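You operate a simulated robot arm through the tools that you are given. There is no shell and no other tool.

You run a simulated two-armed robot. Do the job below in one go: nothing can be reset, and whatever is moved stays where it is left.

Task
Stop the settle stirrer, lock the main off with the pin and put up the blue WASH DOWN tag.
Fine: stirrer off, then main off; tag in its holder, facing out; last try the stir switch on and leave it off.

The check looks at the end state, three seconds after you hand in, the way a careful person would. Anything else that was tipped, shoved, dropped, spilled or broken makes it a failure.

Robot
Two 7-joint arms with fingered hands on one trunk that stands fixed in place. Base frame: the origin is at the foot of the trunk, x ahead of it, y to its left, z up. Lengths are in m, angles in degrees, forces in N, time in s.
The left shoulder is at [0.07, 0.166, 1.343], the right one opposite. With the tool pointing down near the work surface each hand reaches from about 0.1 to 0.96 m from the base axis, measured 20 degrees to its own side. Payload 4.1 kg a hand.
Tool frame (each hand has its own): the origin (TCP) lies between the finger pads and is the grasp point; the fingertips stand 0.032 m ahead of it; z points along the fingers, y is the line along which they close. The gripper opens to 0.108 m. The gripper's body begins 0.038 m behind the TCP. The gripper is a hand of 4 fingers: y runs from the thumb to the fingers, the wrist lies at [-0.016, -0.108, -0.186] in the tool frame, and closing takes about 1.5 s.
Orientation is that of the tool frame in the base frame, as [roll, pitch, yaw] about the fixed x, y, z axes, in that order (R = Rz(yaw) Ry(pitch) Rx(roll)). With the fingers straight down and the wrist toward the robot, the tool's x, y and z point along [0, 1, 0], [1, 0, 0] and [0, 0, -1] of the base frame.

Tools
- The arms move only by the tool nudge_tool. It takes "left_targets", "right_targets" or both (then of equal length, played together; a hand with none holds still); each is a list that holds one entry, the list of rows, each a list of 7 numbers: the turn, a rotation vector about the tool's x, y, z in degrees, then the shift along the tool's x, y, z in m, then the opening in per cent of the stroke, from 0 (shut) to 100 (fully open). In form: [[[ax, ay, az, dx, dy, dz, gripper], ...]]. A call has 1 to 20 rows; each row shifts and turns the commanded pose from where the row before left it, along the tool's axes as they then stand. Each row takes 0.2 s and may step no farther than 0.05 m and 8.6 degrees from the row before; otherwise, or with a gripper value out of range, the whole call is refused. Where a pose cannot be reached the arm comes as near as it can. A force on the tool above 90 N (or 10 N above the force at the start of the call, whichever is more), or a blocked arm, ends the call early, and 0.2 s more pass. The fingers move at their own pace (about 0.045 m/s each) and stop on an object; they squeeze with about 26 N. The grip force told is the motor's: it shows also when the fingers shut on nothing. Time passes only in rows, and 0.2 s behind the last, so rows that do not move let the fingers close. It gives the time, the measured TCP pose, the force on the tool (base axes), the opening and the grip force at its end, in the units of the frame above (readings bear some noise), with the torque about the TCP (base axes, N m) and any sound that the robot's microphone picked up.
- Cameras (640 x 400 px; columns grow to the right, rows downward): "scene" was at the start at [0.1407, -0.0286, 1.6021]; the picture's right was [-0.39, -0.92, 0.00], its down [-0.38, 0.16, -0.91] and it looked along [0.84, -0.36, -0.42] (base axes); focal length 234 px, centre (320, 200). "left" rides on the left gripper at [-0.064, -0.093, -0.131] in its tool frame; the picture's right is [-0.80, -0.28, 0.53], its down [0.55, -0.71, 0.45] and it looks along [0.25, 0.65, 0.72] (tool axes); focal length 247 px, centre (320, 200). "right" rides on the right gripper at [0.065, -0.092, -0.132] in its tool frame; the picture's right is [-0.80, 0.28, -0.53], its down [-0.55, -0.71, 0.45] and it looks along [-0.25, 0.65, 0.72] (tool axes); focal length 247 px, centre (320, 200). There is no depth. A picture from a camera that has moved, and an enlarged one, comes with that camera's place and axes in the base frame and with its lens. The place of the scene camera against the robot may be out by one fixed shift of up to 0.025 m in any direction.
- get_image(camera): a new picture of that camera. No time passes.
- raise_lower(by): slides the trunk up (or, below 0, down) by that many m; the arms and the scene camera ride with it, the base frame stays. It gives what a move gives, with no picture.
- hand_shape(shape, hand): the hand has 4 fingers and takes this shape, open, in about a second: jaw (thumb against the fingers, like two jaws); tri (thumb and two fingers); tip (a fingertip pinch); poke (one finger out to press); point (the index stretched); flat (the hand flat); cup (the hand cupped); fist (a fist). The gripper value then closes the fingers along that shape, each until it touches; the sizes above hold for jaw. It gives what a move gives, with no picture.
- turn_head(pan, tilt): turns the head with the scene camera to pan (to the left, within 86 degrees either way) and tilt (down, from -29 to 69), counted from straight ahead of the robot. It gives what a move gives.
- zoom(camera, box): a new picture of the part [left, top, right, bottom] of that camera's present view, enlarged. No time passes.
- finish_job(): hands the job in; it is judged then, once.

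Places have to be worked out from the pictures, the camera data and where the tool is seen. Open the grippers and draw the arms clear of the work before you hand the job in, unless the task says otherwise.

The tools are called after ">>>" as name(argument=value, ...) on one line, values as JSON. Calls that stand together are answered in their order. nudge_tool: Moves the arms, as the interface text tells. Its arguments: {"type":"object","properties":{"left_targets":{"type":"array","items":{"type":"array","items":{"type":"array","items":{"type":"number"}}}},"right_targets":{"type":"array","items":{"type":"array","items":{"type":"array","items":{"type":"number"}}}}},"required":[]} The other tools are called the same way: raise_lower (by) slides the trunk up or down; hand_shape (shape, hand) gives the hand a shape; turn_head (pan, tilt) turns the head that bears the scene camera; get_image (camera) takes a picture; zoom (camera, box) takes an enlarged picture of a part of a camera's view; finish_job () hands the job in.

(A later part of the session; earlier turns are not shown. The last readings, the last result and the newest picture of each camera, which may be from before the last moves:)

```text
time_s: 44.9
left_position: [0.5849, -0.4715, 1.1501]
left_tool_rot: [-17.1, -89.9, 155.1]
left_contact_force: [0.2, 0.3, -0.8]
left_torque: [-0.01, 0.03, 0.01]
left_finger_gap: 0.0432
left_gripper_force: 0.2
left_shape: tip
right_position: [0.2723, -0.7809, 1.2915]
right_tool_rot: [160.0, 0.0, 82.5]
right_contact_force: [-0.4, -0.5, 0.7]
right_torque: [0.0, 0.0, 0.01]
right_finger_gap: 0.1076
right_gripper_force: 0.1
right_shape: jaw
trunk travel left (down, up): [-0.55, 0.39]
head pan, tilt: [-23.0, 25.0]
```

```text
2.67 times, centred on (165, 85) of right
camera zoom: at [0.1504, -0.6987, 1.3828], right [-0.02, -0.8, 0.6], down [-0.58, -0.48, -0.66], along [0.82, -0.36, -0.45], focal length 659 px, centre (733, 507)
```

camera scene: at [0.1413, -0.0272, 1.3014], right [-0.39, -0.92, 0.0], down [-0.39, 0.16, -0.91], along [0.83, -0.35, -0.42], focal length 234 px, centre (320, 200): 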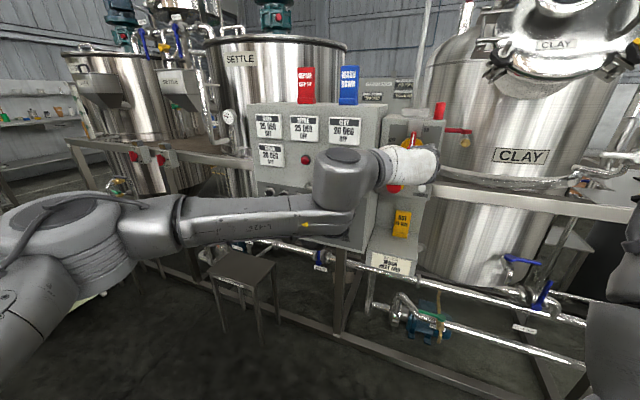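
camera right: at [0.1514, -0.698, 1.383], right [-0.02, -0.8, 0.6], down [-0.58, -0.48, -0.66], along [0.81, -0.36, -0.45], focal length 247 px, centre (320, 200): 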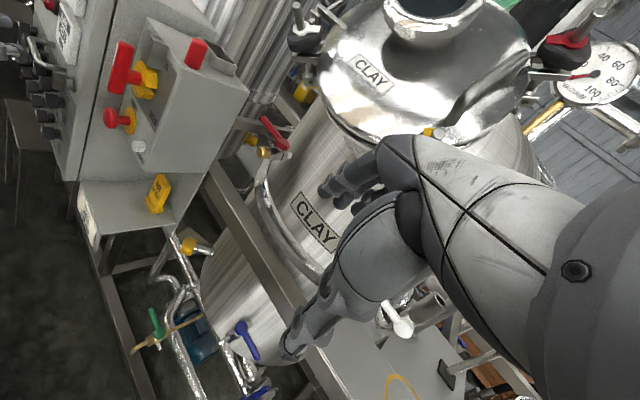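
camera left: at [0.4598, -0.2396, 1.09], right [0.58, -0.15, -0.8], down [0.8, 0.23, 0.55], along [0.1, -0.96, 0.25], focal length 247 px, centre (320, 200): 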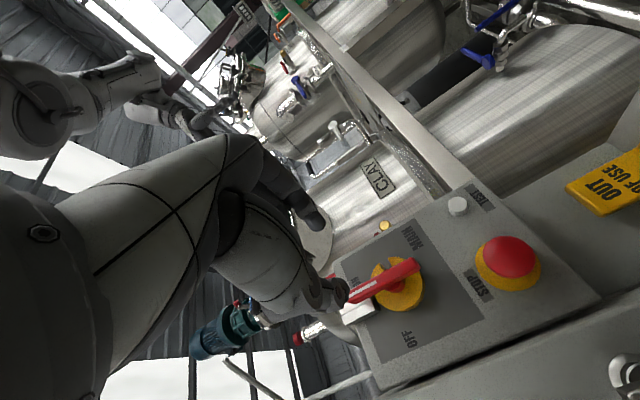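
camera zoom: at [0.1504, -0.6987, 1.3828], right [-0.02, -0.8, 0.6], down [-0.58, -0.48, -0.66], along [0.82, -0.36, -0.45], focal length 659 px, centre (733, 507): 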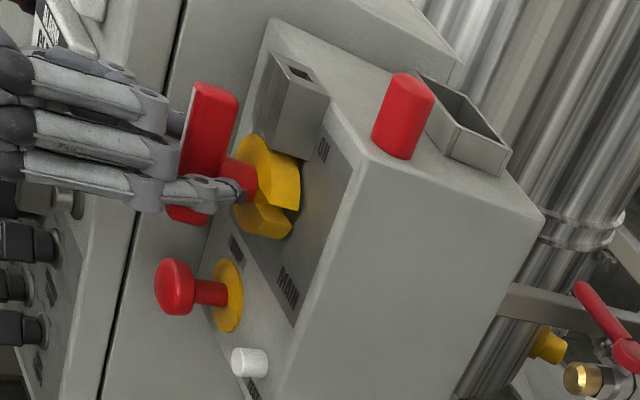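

The open pinch straddles the handle with no contact. I slide up 0.025 m along the bar to have leverage, then close.

>>> nudge_tool(left_targets=[[[0, 0, 0, 0.0125, 0, 0, 40], [0, 0, 0, 0.0125, 0, 0, 40], [0, 0, 0, 0, 0, 0, 0], [0, 0, 0, 0, 0, 0, 0], [0, 0, 0, 0, 0, 0, 0], [0, 0, 0, 0, 0, 0, 0], [0, 0, 0, 0, 0, 0, 0]]])

>>> zoom(camera="right", box=[80, 10, 250, 160])

>>> zoom(camera="left", box=[270, 190, 430, 330])

```text
time_s: 46.5
left_position: [0.5862, -0.4708, 1.1732]
left_tool_rot: [77.1, -89.9, 61.0]
left_contact_force: [1.2, -2.9, 2.7]
left_torque: [-0.1, -0.04, -0.05]
left_finger_gap: 0.0079
left_gripper_force: 25.9
left_shape: tip
right_position: [0.2715, -0.7802, 1.2909]
right_tool_rot: [160.1, 0.0, 82.4]
right_contact_force: [0.8, 0.0, 0.4]
right_torque: [-0.02, 0.0, -0.03]
right_finger_gap: 0.1077
right_gripper_force: 0.1
right_shape: jaw
trunk travel left (down, up): [-0.55, 0.39]
head pan, tilt: [-23.0, 25.0]
```

```text
2.67 times, centred on (165, 85) of right
camera zoom: at [0.1505, -0.6995, 1.3823], right [-0.02, -0.8, 0.6], down [-0.58, -0.48, -0.66], along [0.81, -0.36, -0.45], focal length 659 px, centre (733, 507)
```

zoom: 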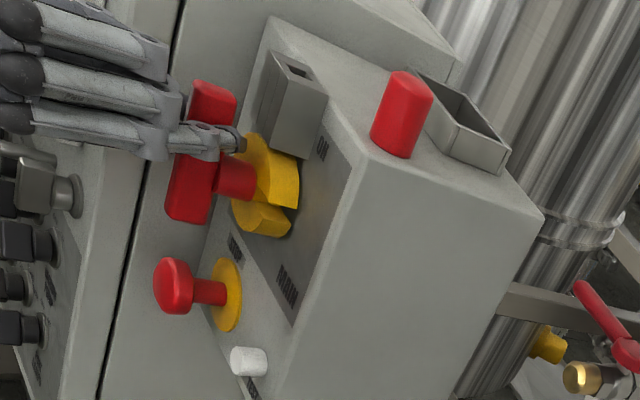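

```text
2.86 times, centred on (350, 260) of left
camera zoom: at [0.5504, -0.3145, 1.1085], right [0.59, -0.15, -0.8], down [0.8, 0.23, 0.55], along [0.1, -0.96, 0.25], focal length 706 px, centre (234, 29)
```

zoom: 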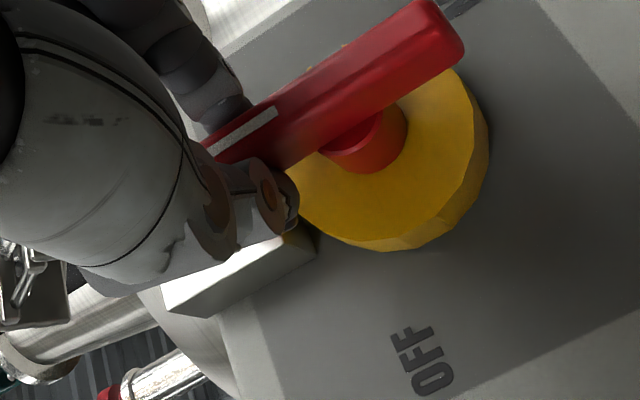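

The upper half of the handle is gripped. I swing it counter-clockwise about its hub, first half.

>>> nudge_tool(left_targets=[[[0, 0, -7.5, -0.0002, -0.0031, 0, 0], [0, 0, -7.5, -0.0002, -0.0031, 0, 0], [0, 0, -7.5, -0.0002, -0.0031, 0, 0], [0, 0, -7.5, -0.0002, -0.0031, 0, 0], [0, 0, -7.5, -0.0002, -0.0031, 0, 0], [0, 0, -7.5, -0.0002, -0.0031, 0, 0]]])

>>> zoom(camera="right", box=[80, 10, 250, 160])

>>> zoom(camera="left", box=[270, 190, 430, 330])

```text
time_s: 47.9
left_position: [0.6027, -0.4564, 1.1654]
left_tool_rot: [89.9, -49.7, 48.9]
left_contact_force: [-34.6, -13.5, -31.0]
left_torque: [0.5, 0.32, -0.99]
left_finger_gap: 0.0094
left_gripper_force: 26.0
left_shape: tip
left hand out of reach, approached as far as the arm can: row 6
right_position: [0.2662, -0.7871, 1.2863]
right_tool_rot: [159.9, -0.2, 82.3]
right_contact_force: [0.1, 0.3, 0.6]
right_torque: [0.0, 0.01, -0.02]
right_finger_gap: 0.1078
right_gripper_force: 0.1
right_shape: jaw
trunk travel left (down, up): [-0.55, 0.39]
head pan, tilt: [-23.0, 25.0]
```

```text
2.67 times, centred on (165, 85) of right
camera zoom: at [0.1461, -0.7053, 1.3791], right [-0.02, -0.8, 0.59], down [-0.58, -0.47, -0.66], along [0.82, -0.36, -0.45], focal length 659 px, centre (733, 507)
```

zoom: 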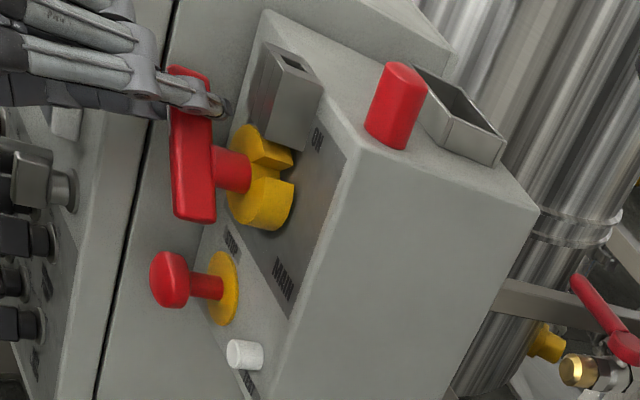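

```text
2.86 times, centred on (350, 260) of left
camera zoom: at [0.5234, -0.348, 1.0565], right [0.2, -0.58, -0.79], down [0.92, 0.38, -0.04], along [0.32, -0.72, 0.61], focal length 706 px, centre (234, 29)
```

zoom: 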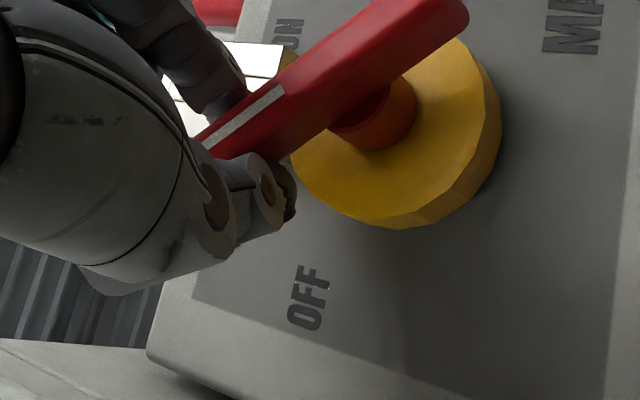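

The handle turned about 40° before the left wrist reached a limit. I release and back off a little to see where the handle stays.

>>> nudge_tool(left_targets=[[[0, 0, 0, 0, 0, 0, 40], [0, 0, 0, 0, 0, 0, 40], [0, 0, 0, 0, 0, 0, 40], [0, 0, 0, 0, 0, 0, 40], [0, 0, 0, 0, 0, -0.03, 40], [0, 0, 0, 0, 0, -0.04, 40], [0, 0, 0, 0, 0, 0, 40]]])

>>> zoom(camera="right", box=[80, 10, 250, 160])

>>> get_image(camera="left")

>>> get_image(camera="scene")

```text
time_s: 49.5
left_position: [0.543, -0.4148, 1.1673]
left_tool_rot: [90.2, -48.8, 47.8]
left_contact_force: [0.6, -0.2, 1.1]
left_torque: [-0.01, 0.0, 0.03]
left_finger_gap: 0.0433
left_gripper_force: 0.0
left_shape: tip
right_position: [0.2732, -0.78, 1.2905]
right_tool_rot: [160.1, 0.1, 82.4]
right_contact_force: [-0.1, 0.3, -0.6]
right_torque: [0.04, -0.03, 0.0]
right_finger_gap: 0.1078
right_gripper_force: 0.2
right_shape: jaw
trunk travel left (down, up): [-0.55, 0.39]
head pan, tilt: [-23.0, 25.0]
```

```text
2.67 times, centred on (165, 85) of right
camera zoom: at [0.1507, -0.7002, 1.3819], right [-0.02, -0.8, 0.6], down [-0.58, -0.48, -0.66], along [0.81, -0.36, -0.45], focal length 659 px, centre (733, 507)
```

zoom: 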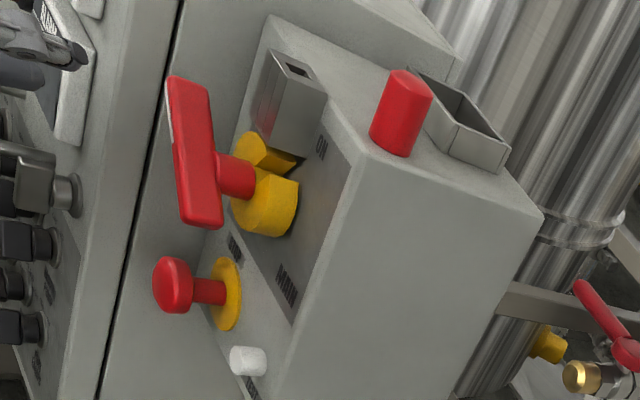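

```text
taken
camera left: at [0.4644, -0.3059, 1.0579], right [0.18, -0.59, -0.79], down [0.93, 0.36, -0.05], along [0.32, -0.72, 0.61], focal length 247 px, centre (320, 200)
```

left: 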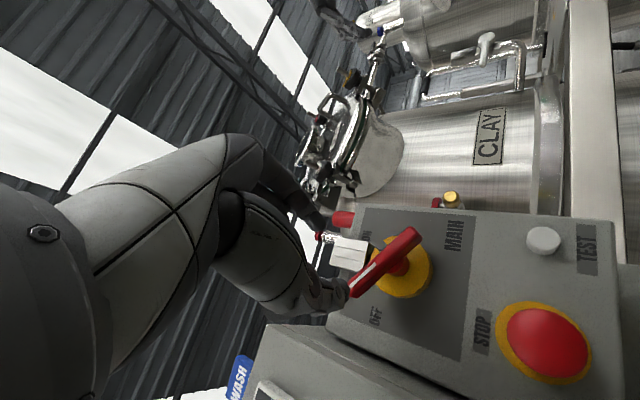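

```text
taken
camera scene: at [0.1407, -0.0291, 1.3013], right [-0.39, -0.92, 0.0], down [-0.39, 0.17, -0.91], along [0.83, -0.35, -0.42], focal length 234 px, centre (320, 200)
```

scene: 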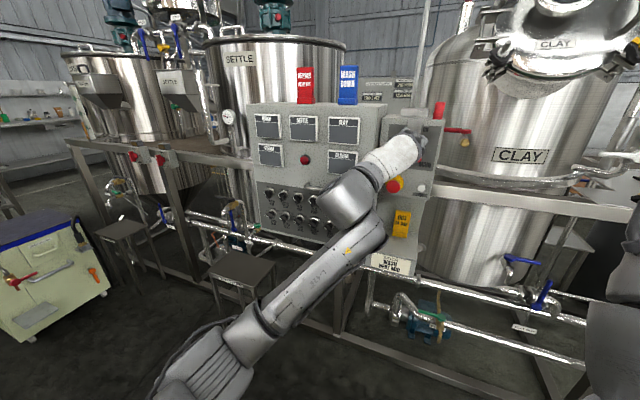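

The displays have gone blank, but the handle stands at about 40° and must go the full 90°. I roll the hand level again, close it into a single probe, and place it above the handle's upper end ready to push it on round.

>>> nudge_tool(left_targets=[[[0, 0, 8.24, 0, 0, 0, 0], [0, 0, 8.24, 0, 0, 0, 0], [0, 0, 8.24, 0, 0, 0, 0], [0, 0, 8.24, 0, 0, 0, 0], [0, 0, 8.24, 0, 0, 0, 0], [0, 0, 0, 0.0237, 0.0223, 0, 0], [0, 0, 0, 0, 0, 0, 0], [0, 0, 0, 0, 0, 0, 0]]])

>>> zoom(camera="left", box=[280, 190, 460, 350])

>>> zoom(camera="right", box=[80, 10, 250, 160])

>>> zoom(camera="scene", box=[340, 90, 460, 210])

```text
time_s: 51.3
left_position: [0.5275, -0.4298, 1.1879]
left_tool_rot: [58.0, -90.0, 79.9]
left_contact_force: [0.0, -0.5, 0.4]
left_torque: [0.05, -0.01, 0.01]
left_finger_gap: 0.0
left_gripper_force: 26.2
left_shape: tip
right_position: [0.2717, -0.7812, 1.2899]
right_tool_rot: [160.1, 0.0, 82.4]
right_contact_force: [0.5, 0.2, -0.3]
right_torque: [-0.01, -0.02, 0.0]
right_finger_gap: 0.1077
right_gripper_force: 0.0
right_shape: jaw
trunk travel left (down, up): [-0.55, 0.39]
head pan, tilt: [-23.0, 25.0]
```

```text
2.50 times, centred on (370, 270) of left
camera zoom: at [0.4935, -0.2733, 1.124], right [0.58, -0.15, -0.8], down [0.81, 0.22, 0.55], along [0.1, -0.96, 0.25], focal length 617 px, centre (195, 25)
```

zoom: 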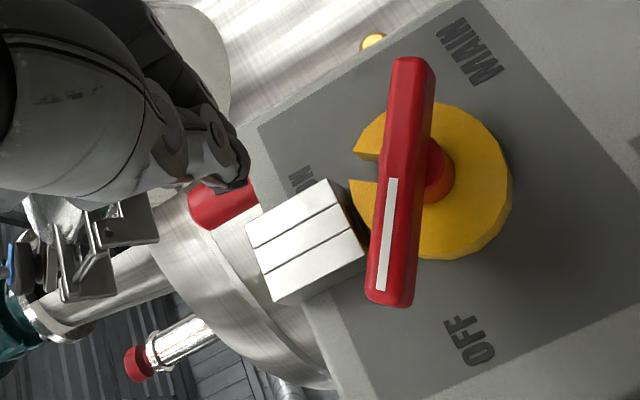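

```text
2.67 times, centred on (165, 85) of right
camera zoom: at [0.1503, -0.6995, 1.3824], right [-0.02, -0.8, 0.6], down [-0.58, -0.48, -0.66], along [0.82, -0.36, -0.45], focal length 659 px, centre (733, 507)
```

zoom: 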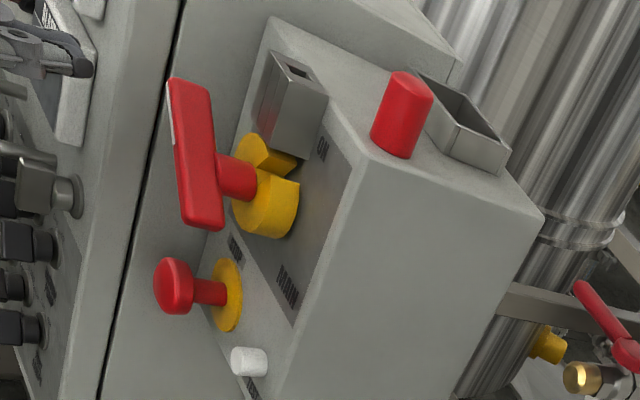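

```text
3.33 times, centred on (400, 150) of scene
camera zoom: at [0.1404, -0.0285, 1.3014], right [-0.39, -0.92, 0.0], down [-0.39, 0.17, -0.91], along [0.83, -0.35, -0.42], focal length 779 px, centre (53, 367)
```

zoom: 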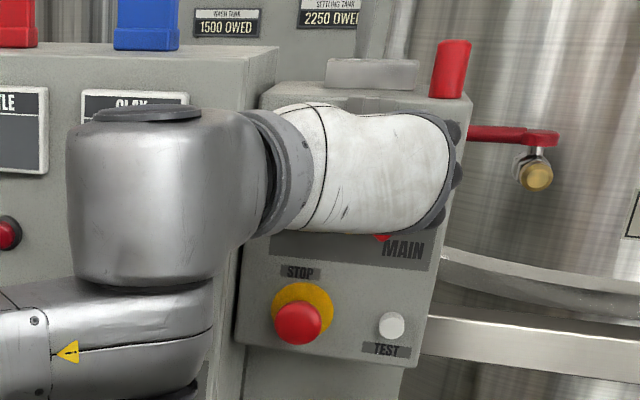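

The handle is at about 50° and the probe sits above its CW side; the guide block's front lies 0.018 m behind where my tips will be. I advance and push the handle end left and down through the arc to the OFF stop.

>>> nudge_tool(left_targets=[[[0, 0, 0, 0, 0, 0.035, 0], [0, 0, 0, 0, 0, 0.032, 0], [0, 0, 0, 0, 0, 0, 0], [0, 0, 0, -0.003, -0.009, 0, 0], [0, 0, 0, -0.0033, -0.0098, 0, 0], [0, 0, 0, -0.0041, -0.0081, 0, 0], [0, 0, 0, -0.0062, -0.0068, 0, 0]]])

>>> zoom(camera="left", box=[280, 190, 460, 350])

>>> zoom(camera="right", box=[80, 10, 250, 160])

```text
time_s: 52.9
left_position: [0.6014, -0.4516, 1.1722]
left_tool_rot: [-57.8, -89.9, -164.3]
left_contact_force: [-2.4, -1.5, 0.6]
left_torque: [0.0, 0.02, -0.02]
left_finger_gap: 0.0
left_gripper_force: 26.0
left_shape: tip
right_position: [0.2718, -0.7801, 1.29]
right_tool_rot: [160.2, 0.0, 82.3]
right_contact_force: [0.2, 0.0, 0.7]
right_torque: [-0.01, 0.0, 0.01]
right_finger_gap: 0.1079
right_gripper_force: 0.0
right_shape: jaw
trunk travel left (down, up): [-0.55, 0.39]
head pan, tilt: [-23.0, 25.0]
```

```text
2.50 times, centred on (370, 270) of left
camera zoom: at [0.5655, -0.2945, 1.108], right [0.58, -0.15, -0.8], down [0.81, 0.22, 0.55], along [0.1, -0.96, 0.25], focal length 617 px, centre (195, 25)
```

zoom: 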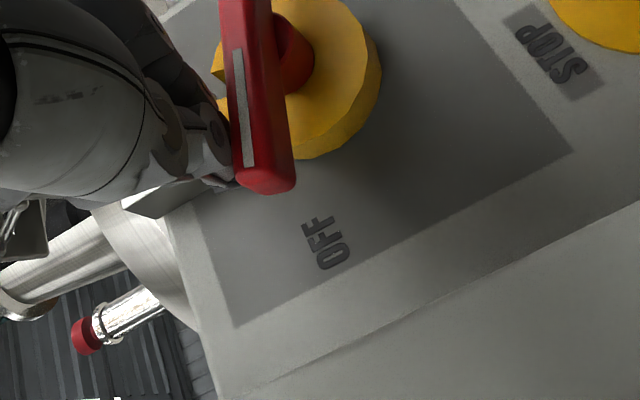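

```text
2.67 times, centred on (165, 85) of right
camera zoom: at [0.1503, -0.6992, 1.3825], right [-0.02, -0.8, 0.6], down [-0.58, -0.48, -0.66], along [0.81, -0.36, -0.45], focal length 659 px, centre (733, 507)
```

zoom: 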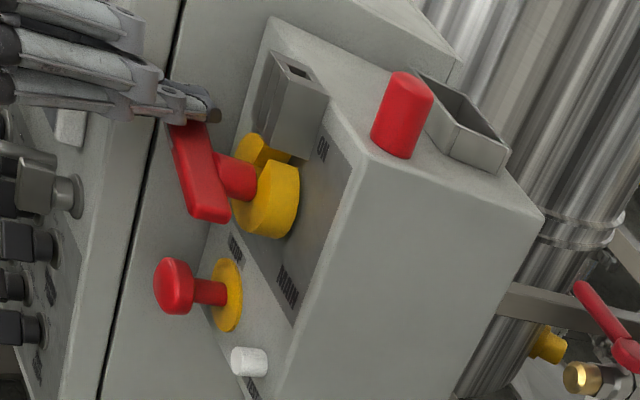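

The handle follows with little force. I push its left end on down toward the horizontal OFF stop.

>>> nudge_tool(left_targets=[[[0, 0, 0, -0.005, -0.0034, 0, 0], [0, 0, 0, -0.0055, -0.0026, 0, 0], [0, 0, 0, -0.005, 0, 0, 0], [0, 0, 0, -0.004, 0, 0, 0], [0, 0, 0, 0, 0, 0, 0]]])

>>> zoom(camera="left", box=[280, 190, 460, 350])

>>> zoom(camera="right", box=[80, 10, 250, 160])

```text
time_s: 54.1
left_position: [0.6037, -0.4431, 1.1589]
left_tool_rot: [-15.9, -89.7, 154.1]
left_contact_force: [10.5, -12.5, 38.6]
left_torque: [-0.41, -0.6, -0.08]
left_finger_gap: 0.0001
left_gripper_force: 25.6
left_shape: tip
right_position: [0.2692, -0.7786, 1.2919]
right_tool_rot: [159.9, 0.0, 82.5]
right_contact_force: [-0.6, -0.2, 0.0]
right_torque: [0.0, -0.02, -0.01]
right_finger_gap: 0.1077
right_gripper_force: 0.0
right_shape: jaw
trunk travel left (down, up): [-0.55, 0.39]
head pan, tilt: [-23.0, 25.0]
```

```text
2.50 times, centred on (370, 270) of left
camera zoom: at [0.5687, -0.2876, 1.0929], right [0.59, -0.15, -0.79], down [0.8, 0.23, 0.55], along [0.1, -0.96, 0.25], focal length 617 px, centre (195, 25)
```

zoom: 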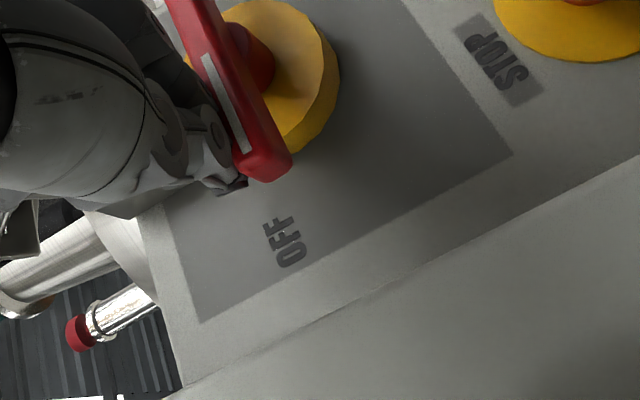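

```text
2.67 times, centred on (165, 85) of right
camera zoom: at [0.1479, -0.6983, 1.3839], right [-0.02, -0.8, 0.6], down [-0.58, -0.48, -0.66], along [0.82, -0.36, -0.45], focal length 659 px, centre (733, 507)
```

zoom: 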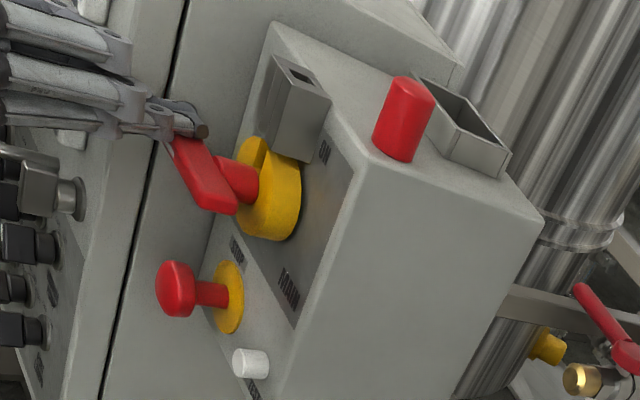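

The handle meets its stop (38 N) and lies horizontal, notch at the top under the guide. I lift the probe off and back the left hand away to check.

>>> nudge_tool(left_targets=[[[0, 0, 0, 0.012, 0, 0, 0], [0, 0, 0, 0.008, 0, 0, 0], [0, 0, 0, 0, 0, -0.04, 0], [0, 0, 0, 0, 0, -0.04, 0], [0, 0, 0, 0, 0, -0.04, 20], [0, 0, 0, 0, -0.03, -0.03, 40], [0, 0, 0, -0.02, -0.04, -0.01, 40], [0, 0, 0, -0.02, -0.04, 0, 40], [0, 0, 0, -0.02, -0.04, 0, 40], [0, 0, 0, -0.02, -0.04, 0, 40], [0, 0, 0, -0.02, -0.04, 0, 40]]])

>>> get_image(camera="scene")

>>> zoom(camera="scene", box=[370, 90, 460, 180])

>>> zoom(camera="right", box=[80, 10, 250, 160])

```text
time_s: 56.5
left_position: [0.6379, -0.164, 1.0766]
left_tool_rot: [-166.3, -89.9, -55.8]
left_contact_force: [-0.2, -0.2, 0.3]
left_torque: [-0.06, -0.01, 0.0]
left_finger_gap: 0.0429
left_gripper_force: 0.1
left_shape: tip
right_position: [0.2728, -0.7783, 1.2905]
right_tool_rot: [160.1, 0.0, 82.5]
right_contact_force: [-0.1, 0.1, 0.6]
right_torque: [0.02, -0.01, -0.01]
right_finger_gap: 0.1076
right_gripper_force: 0.1
right_shape: jaw
trunk travel left (down, up): [-0.55, 0.39]
head pan, tilt: [-23.0, 25.0]
```

```text
taken
camera scene: at [0.1413, -0.027, 1.3014], right [-0.39, -0.92, 0.0], down [-0.39, 0.16, -0.91], along [0.83, -0.35, -0.42], focal length 234 px, centre (320, 200)
```

scene: 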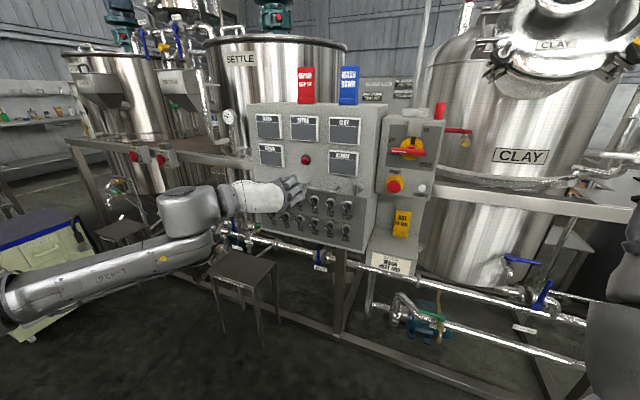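

```text
4.44 times, centred on (415, 135) of scene
camera zoom: at [0.1413, -0.027, 1.3014], right [-0.39, -0.92, 0.0], down [-0.39, 0.16, -0.91], along [0.83, -0.35, -0.42], focal length 1038 px, centre (-102, 489)
```

zoom: 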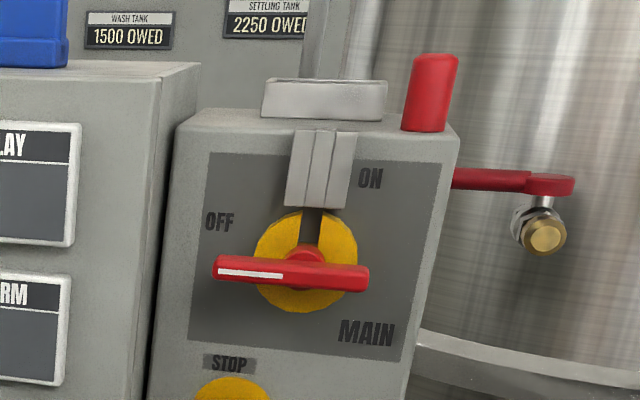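

```text
2.67 times, centred on (165, 85) of right
camera zoom: at [0.1513, -0.6978, 1.3833], right [-0.02, -0.8, 0.6], down [-0.58, -0.48, -0.66], along [0.81, -0.36, -0.45], focal length 659 px, centre (733, 507)
```

zoom: 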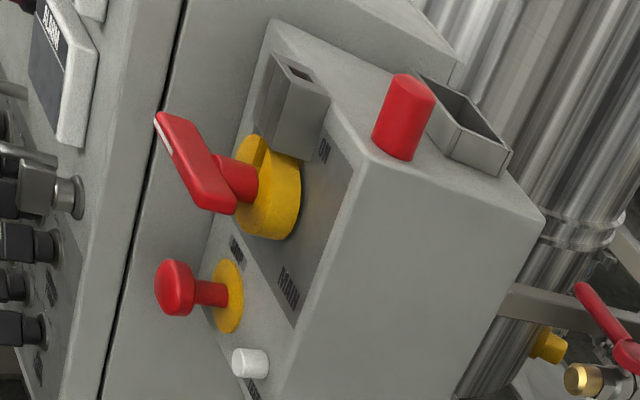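

The main handle is at OFF, the notch lines up under the guide and the displays are dark. Now I park the left hand off to the left and raise the trunk by 0.2 m so the right hand can work from above on the pin.

>>> nudge_tool(left_targets=[[[0, 0, 0, 0, -0.0321, -0.0316, 40], [0, 0, 0, 0, -0.0321, -0.0316, 40], [0, 0, 0, 0, -0.0321, -0.0316, 40], [0, 0, 0, 0, -0.0321, -0.0316, 40], [0, 0, 0, 0, -0.0321, -0.0316, 40], [0, 0, 0, 0, -0.0321, -0.0316, 40], [0, 0, 0, 0, -0.0321, -0.0316, 40], [0, 0, 0, 0, -0.0321, -0.0316, 40], [0, 0, 0, 0, -0.0321, -0.0316, 40]]])

>>> raise_lower(by=0.2)

>>> hand_shape(hand="right", shape="tip")

>>> get_image(camera="scene")

>>> get_image(camera="right")

```text
time_s: 58.5
left_position: [0.6231, 0.2414, 1.0726]
left_tool_rot: [16.0, -90.0, 121.9]
left_contact_force: [0.1, 0.4, -0.6]
left_torque: [-0.01, 0.0, -0.05]
left_finger_gap: 0.0428
left_gripper_force: 0.0
left_shape: tip
right_position: [0.2722, -0.7802, 1.2909]
right_tool_rot: [160.2, 0.1, 82.3]
right_contact_force: [-0.4, 0.4, -0.1]
right_torque: [-0.03, 0.0, 0.02]
right_finger_gap: 0.1076
right_gripper_force: 0.0
right_shape: jaw
trunk travel left (down, up): [-0.55, 0.39]
head pan, tilt: [-23.0, 25.0]
```

```text
time_s: 60.7
left_position: [0.6229, 0.2403, 1.2723]
left_tool_rot: [61.1, -90.0, 76.9]
left_contact_force: [-0.3, 0.0, 0.1]
left_torque: [0.01, 0.02, -0.01]
left_finger_gap: 0.043
left_gripper_force: 0.0
left_shape: tip
right_position: [0.2723, -0.7804, 1.4901]
right_tool_rot: [160.1, 0.0, 82.4]
right_contact_force: [0.4, -0.4, -0.5]
right_torque: [0.01, 0.02, -0.02]
right_finger_gap: 0.1074
right_gripper_force: 0.0
right_shape: jaw
trunk travel left (down, up): [-0.75, 0.19]
head pan, tilt: [-23.0, 25.0]
```

```text
time_s: 61.6
left_position: [0.6236, 0.2409, 1.2719]
left_tool_rot: [-41.4, -90.0, 179.3]
left_contact_force: [-0.5, 0.2, 0.9]
left_torque: [-0.03, 0.0, 0.02]
left_finger_gap: 0.0431
left_gripper_force: 0.0
left_shape: tip
right_position: [0.272, -0.7809, 1.4905]
right_tool_rot: [160.1, -0.1, 82.4]
right_contact_force: [0.5, 0.2, -0.2]
right_torque: [0.0, 0.02, -0.01]
right_finger_gap: 0.1078
right_gripper_force: 0.1
right_shape: tip
trunk travel left (down, up): [-0.75, 0.19]
head pan, tilt: [-23.0, 25.0]
```

```text
taken
camera scene: at [0.1407, -0.0281, 1.5014], right [-0.39, -0.92, 0.0], down [-0.39, 0.17, -0.91], along [0.83, -0.35, -0.42], focal length 234 px, centre (320, 200)
```

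scene: 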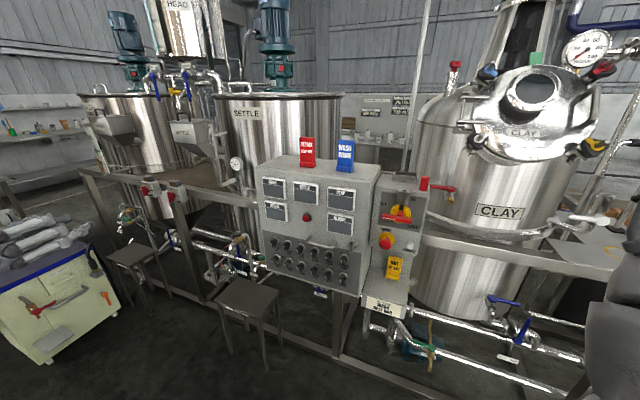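

```text
taken
camera right: at [0.1506, -0.6991, 1.5825], right [-0.02, -0.8, 0.6], down [-0.58, -0.48, -0.66], along [0.81, -0.36, -0.45], focal length 247 px, centre (320, 200)
```

right: 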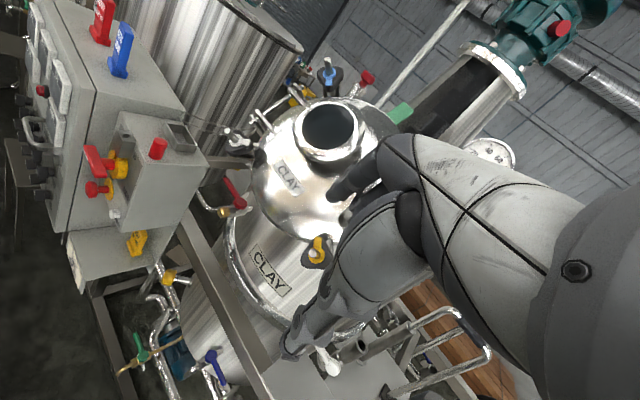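

Next, the right hand moves above the pin (about (0.611, -0.571), top at z 1.26), turning to fingers-down with the closing line along the panel.

>>> nudge_tool(right_targets=[[[0, 0, 0, 0.0282, 0.0288, 0.0211, 60], [0, 0, 0, 0.0282, 0.0288, 0.0211, 60], [0, 0, 0, 0.0282, 0.0288, 0.0211, 60], [0, 0, 0, 0.0282, 0.0288, 0.0211, 60], [0, 0, 0, 0.0282, 0.0288, 0.0211, 60], [0, 0, 0, 0.0282, 0.0288, 0.0211, 60], [0, 0, 0, 0.0282, 0.0288, 0.0211, 60], [0, 0, 0, 0.0282, 0.0288, 0.0211, 60], [0, 0, 0, 0.0282, 0.0288, 0.0211, 60], [2.63, 1.386, -7.86, 0, 0, 0, 60], [2.63, 1.386, -7.86, 0, 0, 0, 60], [2.63, 1.386, -7.86, 0, 0, 0, 60], [2.63, 1.386, -7.86, 0, 0, 0, 60], [2.63, 1.386, -7.86, 0, 0, 0, 60], [2.63, 1.386, -7.86, 0, 0, 0, 60], [2.63, 1.386, -7.86, 0, 0, 0, 60]]])

>>> get_image(camera="right")

>>> get_image(camera="scene")

```text
time_s: 65.0
left_position: [0.6225, 0.2397, 1.2728]
left_tool_rot: [-115.7, -89.9, -106.3]
left_contact_force: [0.6, 0.4, 0.1]
left_torque: [-0.02, 0.0, -0.01]
left_finger_gap: 0.0434
left_gripper_force: 0.1
left_shape: tip
right_position: [0.6112, -0.5726, 1.3987]
right_tool_rot: [-179.9, -0.2, 138.2]
right_contact_force: [-0.8, -0.2, 0.5]
right_torque: [-0.01, -0.01, -0.01]
right_finger_gap: 0.0652
right_gripper_force: 0.1
right_shape: tip
trunk travel left (down, up): [-0.75, 0.19]
head pan, tilt: [-23.0, 25.0]
```

```text
taken
camera right: at [0.5023, -0.5982, 1.5307], right [0.78, -0.32, 0.53], down [-0.06, -0.89, -0.45], along [0.62, 0.32, -0.72], focal length 247 px, centre (320, 200)
```

right: 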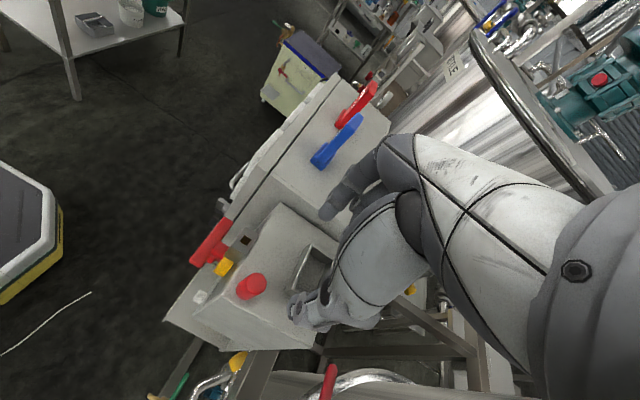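

```text
taken
camera scene: at [0.141, -0.0298, 1.5013], right [-0.39, -0.92, 0.0], down [-0.39, 0.17, -0.91], along [0.83, -0.35, -0.42], focal length 234 px, centre (320, 200)
```

scene: 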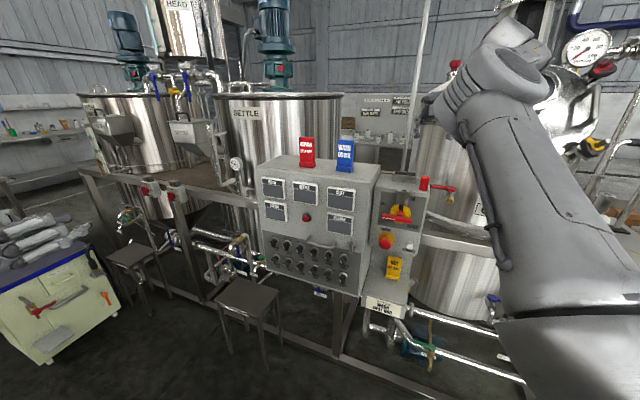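

The right hand is above the pin. I zoom its camera to measure the pin, guide hole and tray from above.

>>> zoom(camera="right", box=[180, 190, 340, 340])

>>> zoom(camera="right", box=[230, 70, 390, 210])

```text
2.67 times, centred on (260, 265) of right
camera zoom: at [0.5023, -0.5982, 1.5307], right [0.78, -0.32, 0.53], down [-0.06, -0.89, -0.45], along [0.62, 0.32, -0.72], focal length 659 px, centre (480, 27)
```

zoom: 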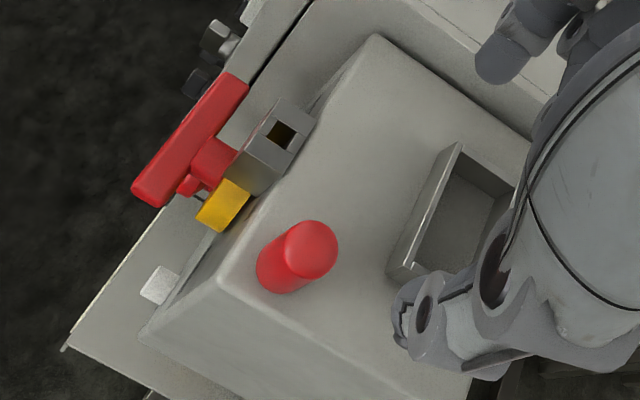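

```text
2.86 times, centred on (310, 140) of right
camera zoom: at [0.5023, -0.5982, 1.5307], right [0.78, -0.32, 0.53], down [-0.06, -0.89, -0.45], along [0.62, 0.32, -0.72], focal length 706 px, centre (349, 371)
```

zoom: 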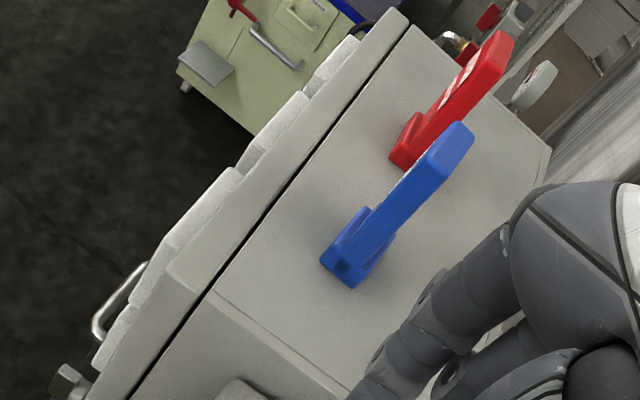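

The pin axis comes out at (0.610, -0.572), nearly under the TCP, and the guide hole at (0.623, -0.511). I zoom further on the tray and pin top for precision.

>>> zoom(camera="right", box=[265, 225, 345, 300])

>>> zoom(camera="right", box=[220, 200, 300, 280])

```text
5.33 times, centred on (305, 262) of right
camera zoom: at [0.5023, -0.5982, 1.5307], right [0.78, -0.32, 0.53], down [-0.06, -0.89, -0.45], along [0.62, 0.32, -0.72], focal length 1317 px, centre (400, -133)
```

zoom: 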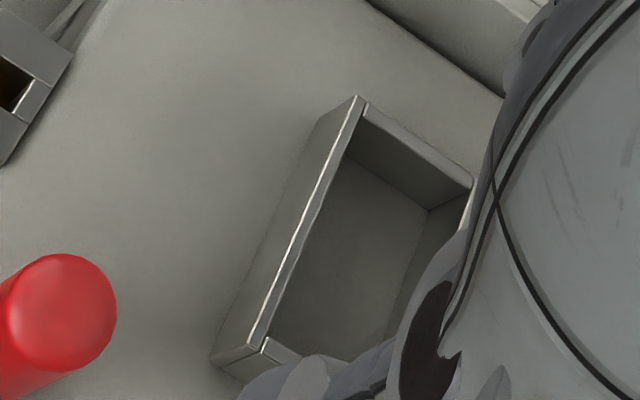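

```text
5.00 times, centred on (260, 240) of right
camera zoom: at [0.5023, -0.5982, 1.5307], right [0.78, -0.32, 0.53], down [-0.06, -0.89, -0.45], along [0.62, 0.32, -0.72], focal length 1235 px, centre (620, 0)
```

zoom: 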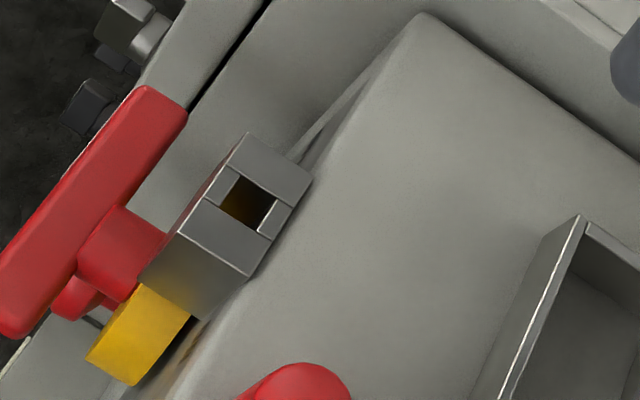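

Tray centre is at about (0.696, -0.578) with rim z 1.245, outer size 0.073 by 0.041. I lower the right hand over the pin head with the pinch half open.

>>> nudge_tool(right_targets=[[[0, 0, 0, 0.0013, -0.0004, 0.04, 50], [0, 0, 0, 0, 0, 0.04, 50], [0, 0, 0, 0, 0, 0.035, 50], [0, 0, 0, 0, 0, 0.023, 50], [0, 0, 0, 0, 0, 0, 50]]])

>>> zoom(camera="right", box=[220, 190, 380, 330])

>>> zoom(camera="scene", box=[360, 140, 480, 260])

```text
time_s: 66.2
left_position: [0.6225, 0.2411, 1.2726]
left_tool_rot: [-44.0, -89.9, -177.9]
left_contact_force: [-0.3, 0.9, 0.1]
left_torque: [0.01, -0.03, -0.02]
left_finger_gap: 0.0432
left_gripper_force: 0.0
left_shape: tip
right_position: [0.6086, -0.5676, 1.2612]
right_tool_rot: [180.0, -0.1, 138.0]
right_contact_force: [-0.6, 0.5, 0.7]
right_torque: [0.0, -0.01, 0.03]
right_finger_gap: 0.0546
right_gripper_force: 0.0
right_shape: tip
trunk travel left (down, up): [-0.75, 0.19]
head pan, tilt: [-23.0, 25.0]
```

```text
2.86 times, centred on (300, 260) of right
camera zoom: at [0.5003, -0.5929, 1.3932], right [0.78, -0.32, 0.53], down [-0.06, -0.89, -0.45], along [0.62, 0.32, -0.72], focal length 706 px, centre (377, 29)
```

zoom: 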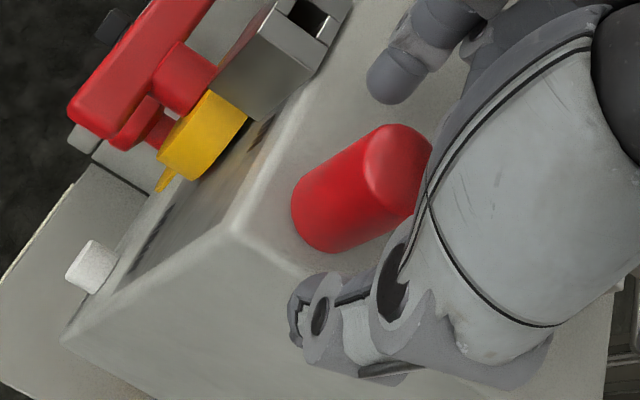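

```text
3.33 times, centred on (420, 200) of scene
camera zoom: at [0.1403, -0.0282, 1.5014], right [-0.39, -0.92, 0.0], down [-0.39, 0.17, -0.91], along [0.83, -0.35, -0.42], focal length 779 px, centre (-13, 200)
```

zoom: 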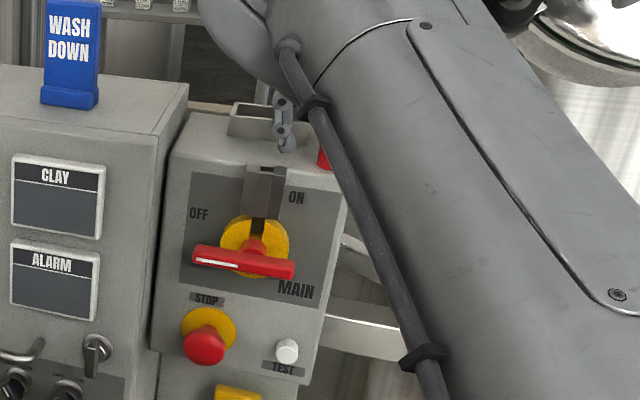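

Image and pose agree the pin is a few mm toward the thumb side, so I shift 4 mm that way and close on the head.

>>> nudge_tool(right_targets=[[[0, 0, 0, -0.001, -0.004, 0, 50], [0, 0, 0, 0, 0, 0, 0], [0, 0, 0, 0, 0, 0, 0], [0, 0, 0, 0, 0, 0, 0], [0, 0, 0, 0, 0, 0, 0], [0, 0, 0, 0, 0, 0, 0], [0, 0, 0, 0, 0, 0, 0]]])

>>> zoom(camera="right", box=[220, 190, 380, 330])

```text
time_s: 67.8
left_position: [0.623, 0.2405, 1.2728]
left_tool_rot: [176.2, -89.9, -38.2]
left_contact_force: [-1.0, -0.2, 0.6]
left_torque: [-0.01, -0.04, -0.01]
left_finger_gap: 0.043
left_gripper_force: 0.1
left_shape: tip
right_position: [0.6092, -0.5715, 1.2619]
right_tool_rot: [-179.8, -0.1, 138.0]
right_contact_force: [0.1, 0.0, 0.2]
right_torque: [0.0, 0.02, 0.01]
right_finger_gap: 0.0182
right_gripper_force: 26.2
right_shape: tip
trunk travel left (down, up): [-0.75, 0.19]
head pan, tilt: [-23.0, 25.0]
```

```text
2.86 times, centred on (300, 260) of right
camera zoom: at [0.4996, -0.5969, 1.3939], right [0.78, -0.32, 0.53], down [-0.06, -0.89, -0.45], along [0.62, 0.32, -0.72], focal length 706 px, centre (377, 29)
```

zoom: 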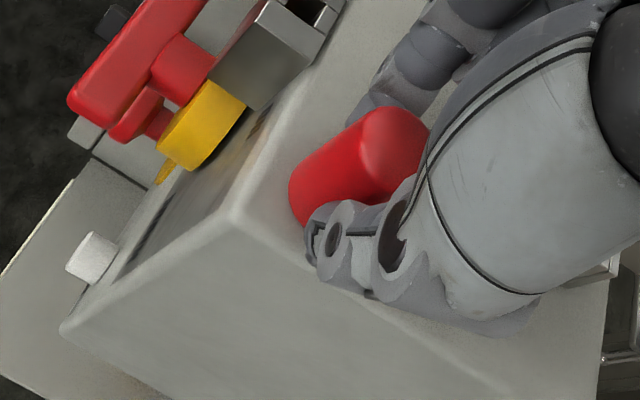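

The pin head is gripped without side force. I lift it straight up 0.10 m and look at its shank.

>>> nudge_tool(right_targets=[[[0, 0, 0, 0, 0, -0.01, 0], [0, 0, 0, 0, 0, -0.02, 0], [0, 0, 0, 0, 0, -0.025, 0], [0, 0, 0, 0, 0, -0.025, 0], [0, 0, 0, 0, 0, -0.02, 0], [0, 0, 0, 0, 0, 0, 0]]])

>>> get_image(camera="right")

>>> zoom(camera="right", box=[200, 180, 380, 340])

>>> zoom(camera="scene", box=[360, 110, 480, 230])

```text
time_s: 69.2
left_position: [0.6235, 0.2401, 1.2724]
left_tool_rot: [-178.9, -89.8, -43.1]
left_contact_force: [0.6, 0.2, -0.2]
left_torque: [0.0, 0.0, 0.01]
left_finger_gap: 0.0432
left_gripper_force: 0.0
left_shape: tip
right_position: [0.6066, -0.5714, 1.3623]
right_tool_rot: [-180.0, -0.1, 137.9]
right_contact_force: [0.3, 0.3, -0.5]
right_torque: [-0.01, 0.0, 0.05]
right_finger_gap: 0.0186
right_gripper_force: 25.8
right_shape: tip
trunk travel left (down, up): [-0.75, 0.19]
head pan, tilt: [-23.0, 25.0]
```

```text
taken
camera right: at [0.4986, -0.598, 1.4941], right [0.78, -0.32, 0.53], down [-0.06, -0.89, -0.45], along [0.62, 0.32, -0.72], focal length 247 px, centre (320, 200)
```

right: 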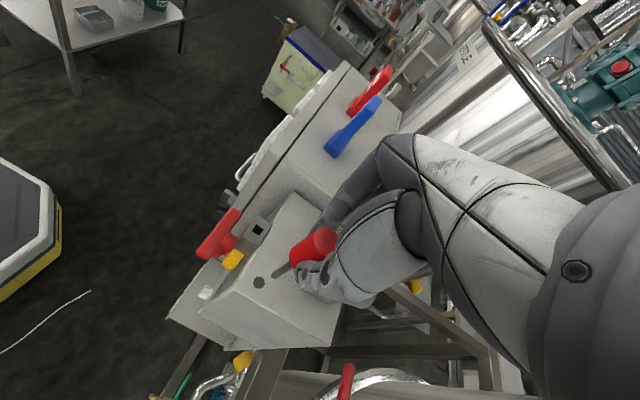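

```text
2.50 times, centred on (290, 260) of right
camera zoom: at [0.4986, -0.598, 1.4941], right [0.78, -0.32, 0.53], down [-0.06, -0.89, -0.45], along [0.62, 0.32, -0.72], focal length 617 px, centre (395, 50)
```

zoom: 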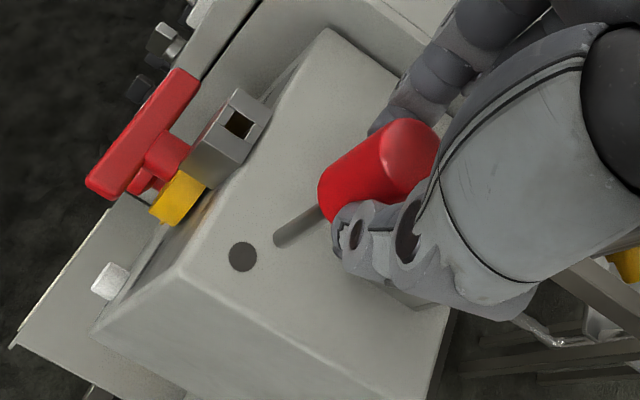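

```text
3.33 times, centred on (420, 170) of scene
camera zoom: at [0.1413, -0.0281, 1.5013], right [-0.39, -0.92, 0.0], down [-0.39, 0.17, -0.91], along [0.83, -0.35, -0.42], focal length 779 px, centre (-13, 300)
```

zoom: 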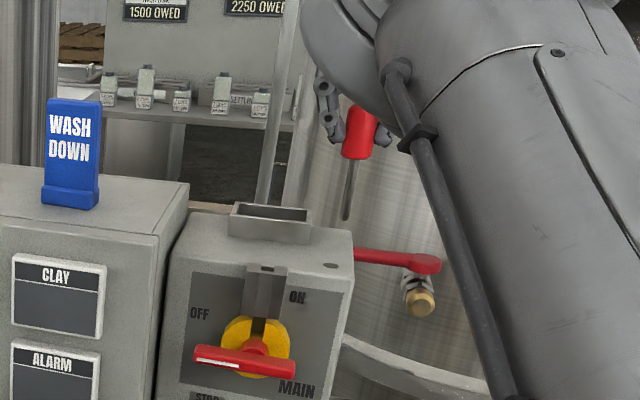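

The pin's shank is about 0.057 m long and hangs plumb under the TCP. I carry it over the guide hole at (0.623, -0.511), still high.

>>> nudge_tool(right_targets=[[[0, 0, 0, 0.01, 0.019, 0, 0], [0, 0, 0, 0.01, 0.019, 0, 0], [0, 0, 0, 0.0079, 0.018, 0, 0], [0, 0, 0, 0, 0, 0, 0], [0, 0, 0, 0, 0, 0, 0]]])

>>> zoom(camera="right", box=[200, 180, 380, 340])

>>> zoom(camera="scene", box=[370, 130, 450, 210])

```text
time_s: 70.4
left_position: [0.6233, 0.2416, 1.2723]
left_tool_rot: [151.7, -89.8, -13.7]
left_contact_force: [0.0, -0.8, -0.5]
left_torque: [0.01, 0.02, 0.04]
left_finger_gap: 0.0431
left_gripper_force: 0.1
left_shape: tip
right_position: [0.6236, -0.5107, 1.3636]
right_tool_rot: [180.0, 0.0, 138.0]
right_contact_force: [-0.6, 0.3, -0.4]
right_torque: [-0.01, 0.01, -0.04]
right_finger_gap: 0.0185
right_gripper_force: 25.8
right_shape: tip
trunk travel left (down, up): [-0.75, 0.19]
head pan, tilt: [-23.0, 25.0]
```

```text
2.50 times, centred on (290, 260) of right
camera zoom: at [0.5146, -0.5361, 1.4953], right [0.78, -0.32, 0.53], down [-0.06, -0.89, -0.45], along [0.62, 0.32, -0.72], focal length 617 px, centre (395, 50)
```

zoom: 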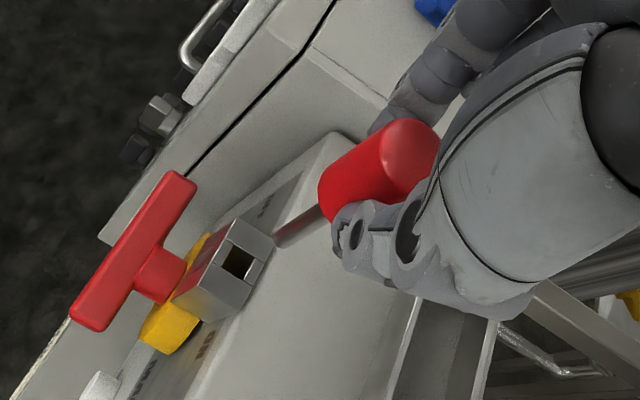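

```text
5.00 times, centred on (410, 170) of scene
camera zoom: at [0.1409, -0.0282, 1.5014], right [-0.39, -0.92, 0.0], down [-0.39, 0.17, -0.91], along [0.83, -0.35, -0.42], focal length 1168 px, centre (-130, 350)
```

zoom: 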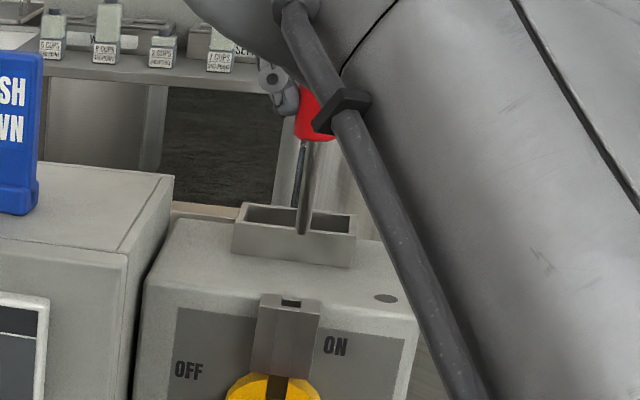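

Shank tip and hole share the same small offset from the tool axis, so they line up. I lower to just above the guide and look closely.

>>> nudge_tool(right_targets=[[[0, 0, 0, 0, 0, 0.02, 0], [0, 0, 0, 0, 0, 0.016, 0], [0, 0, 0, 0, 0, 0, 0], [0, 0, 0, 0, 0, 0, 0]]])

>>> zoom(camera="right", box=[220, 230, 320, 310])

>>> zoom(camera="scene", box=[380, 150, 430, 200])

```text
time_s: 71.4
left_position: [0.6235, 0.242, 1.2724]
left_tool_rot: [156.1, -89.9, -18.0]
left_contact_force: [0.0, 0.3, 0.6]
left_torque: [-0.05, 0.03, 0.03]
left_finger_gap: 0.0425
left_gripper_force: 0.2
left_shape: tip
right_position: [0.624, -0.5109, 1.3264]
right_tool_rot: [-179.9, -0.1, 138.0]
right_contact_force: [-0.5, 0.0, -1.3]
right_torque: [0.02, 0.01, 0.01]
right_finger_gap: 0.0184
right_gripper_force: 26.2
right_shape: tip
trunk travel left (down, up): [-0.75, 0.19]
head pan, tilt: [-23.0, 25.0]
```

```text
5.00 times, centred on (270, 270) of right
camera zoom: at [0.5163, -0.5365, 1.4587], right [0.78, -0.32, 0.53], down [-0.06, -0.89, -0.45], along [0.62, 0.32, -0.72], focal length 1235 px, centre (570, -150)
```

zoom: 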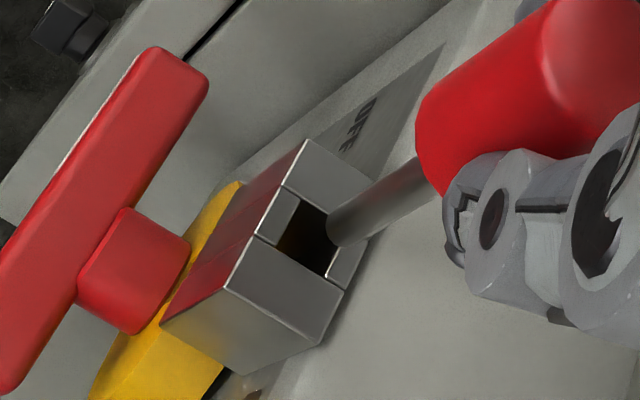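

```text
8.00 times, centred on (405, 175) of scene
camera zoom: at [0.1412, -0.0282, 1.5013], right [-0.39, -0.92, 0.0], down [-0.39, 0.17, -0.91], along [0.83, -0.35, -0.42], focal length 1869 px, centre (-360, 400)
```

zoom: 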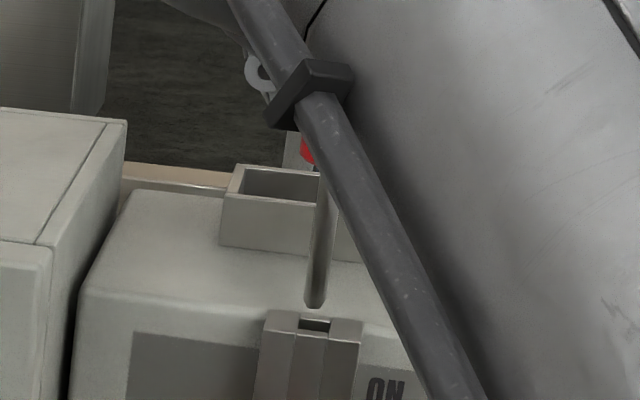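

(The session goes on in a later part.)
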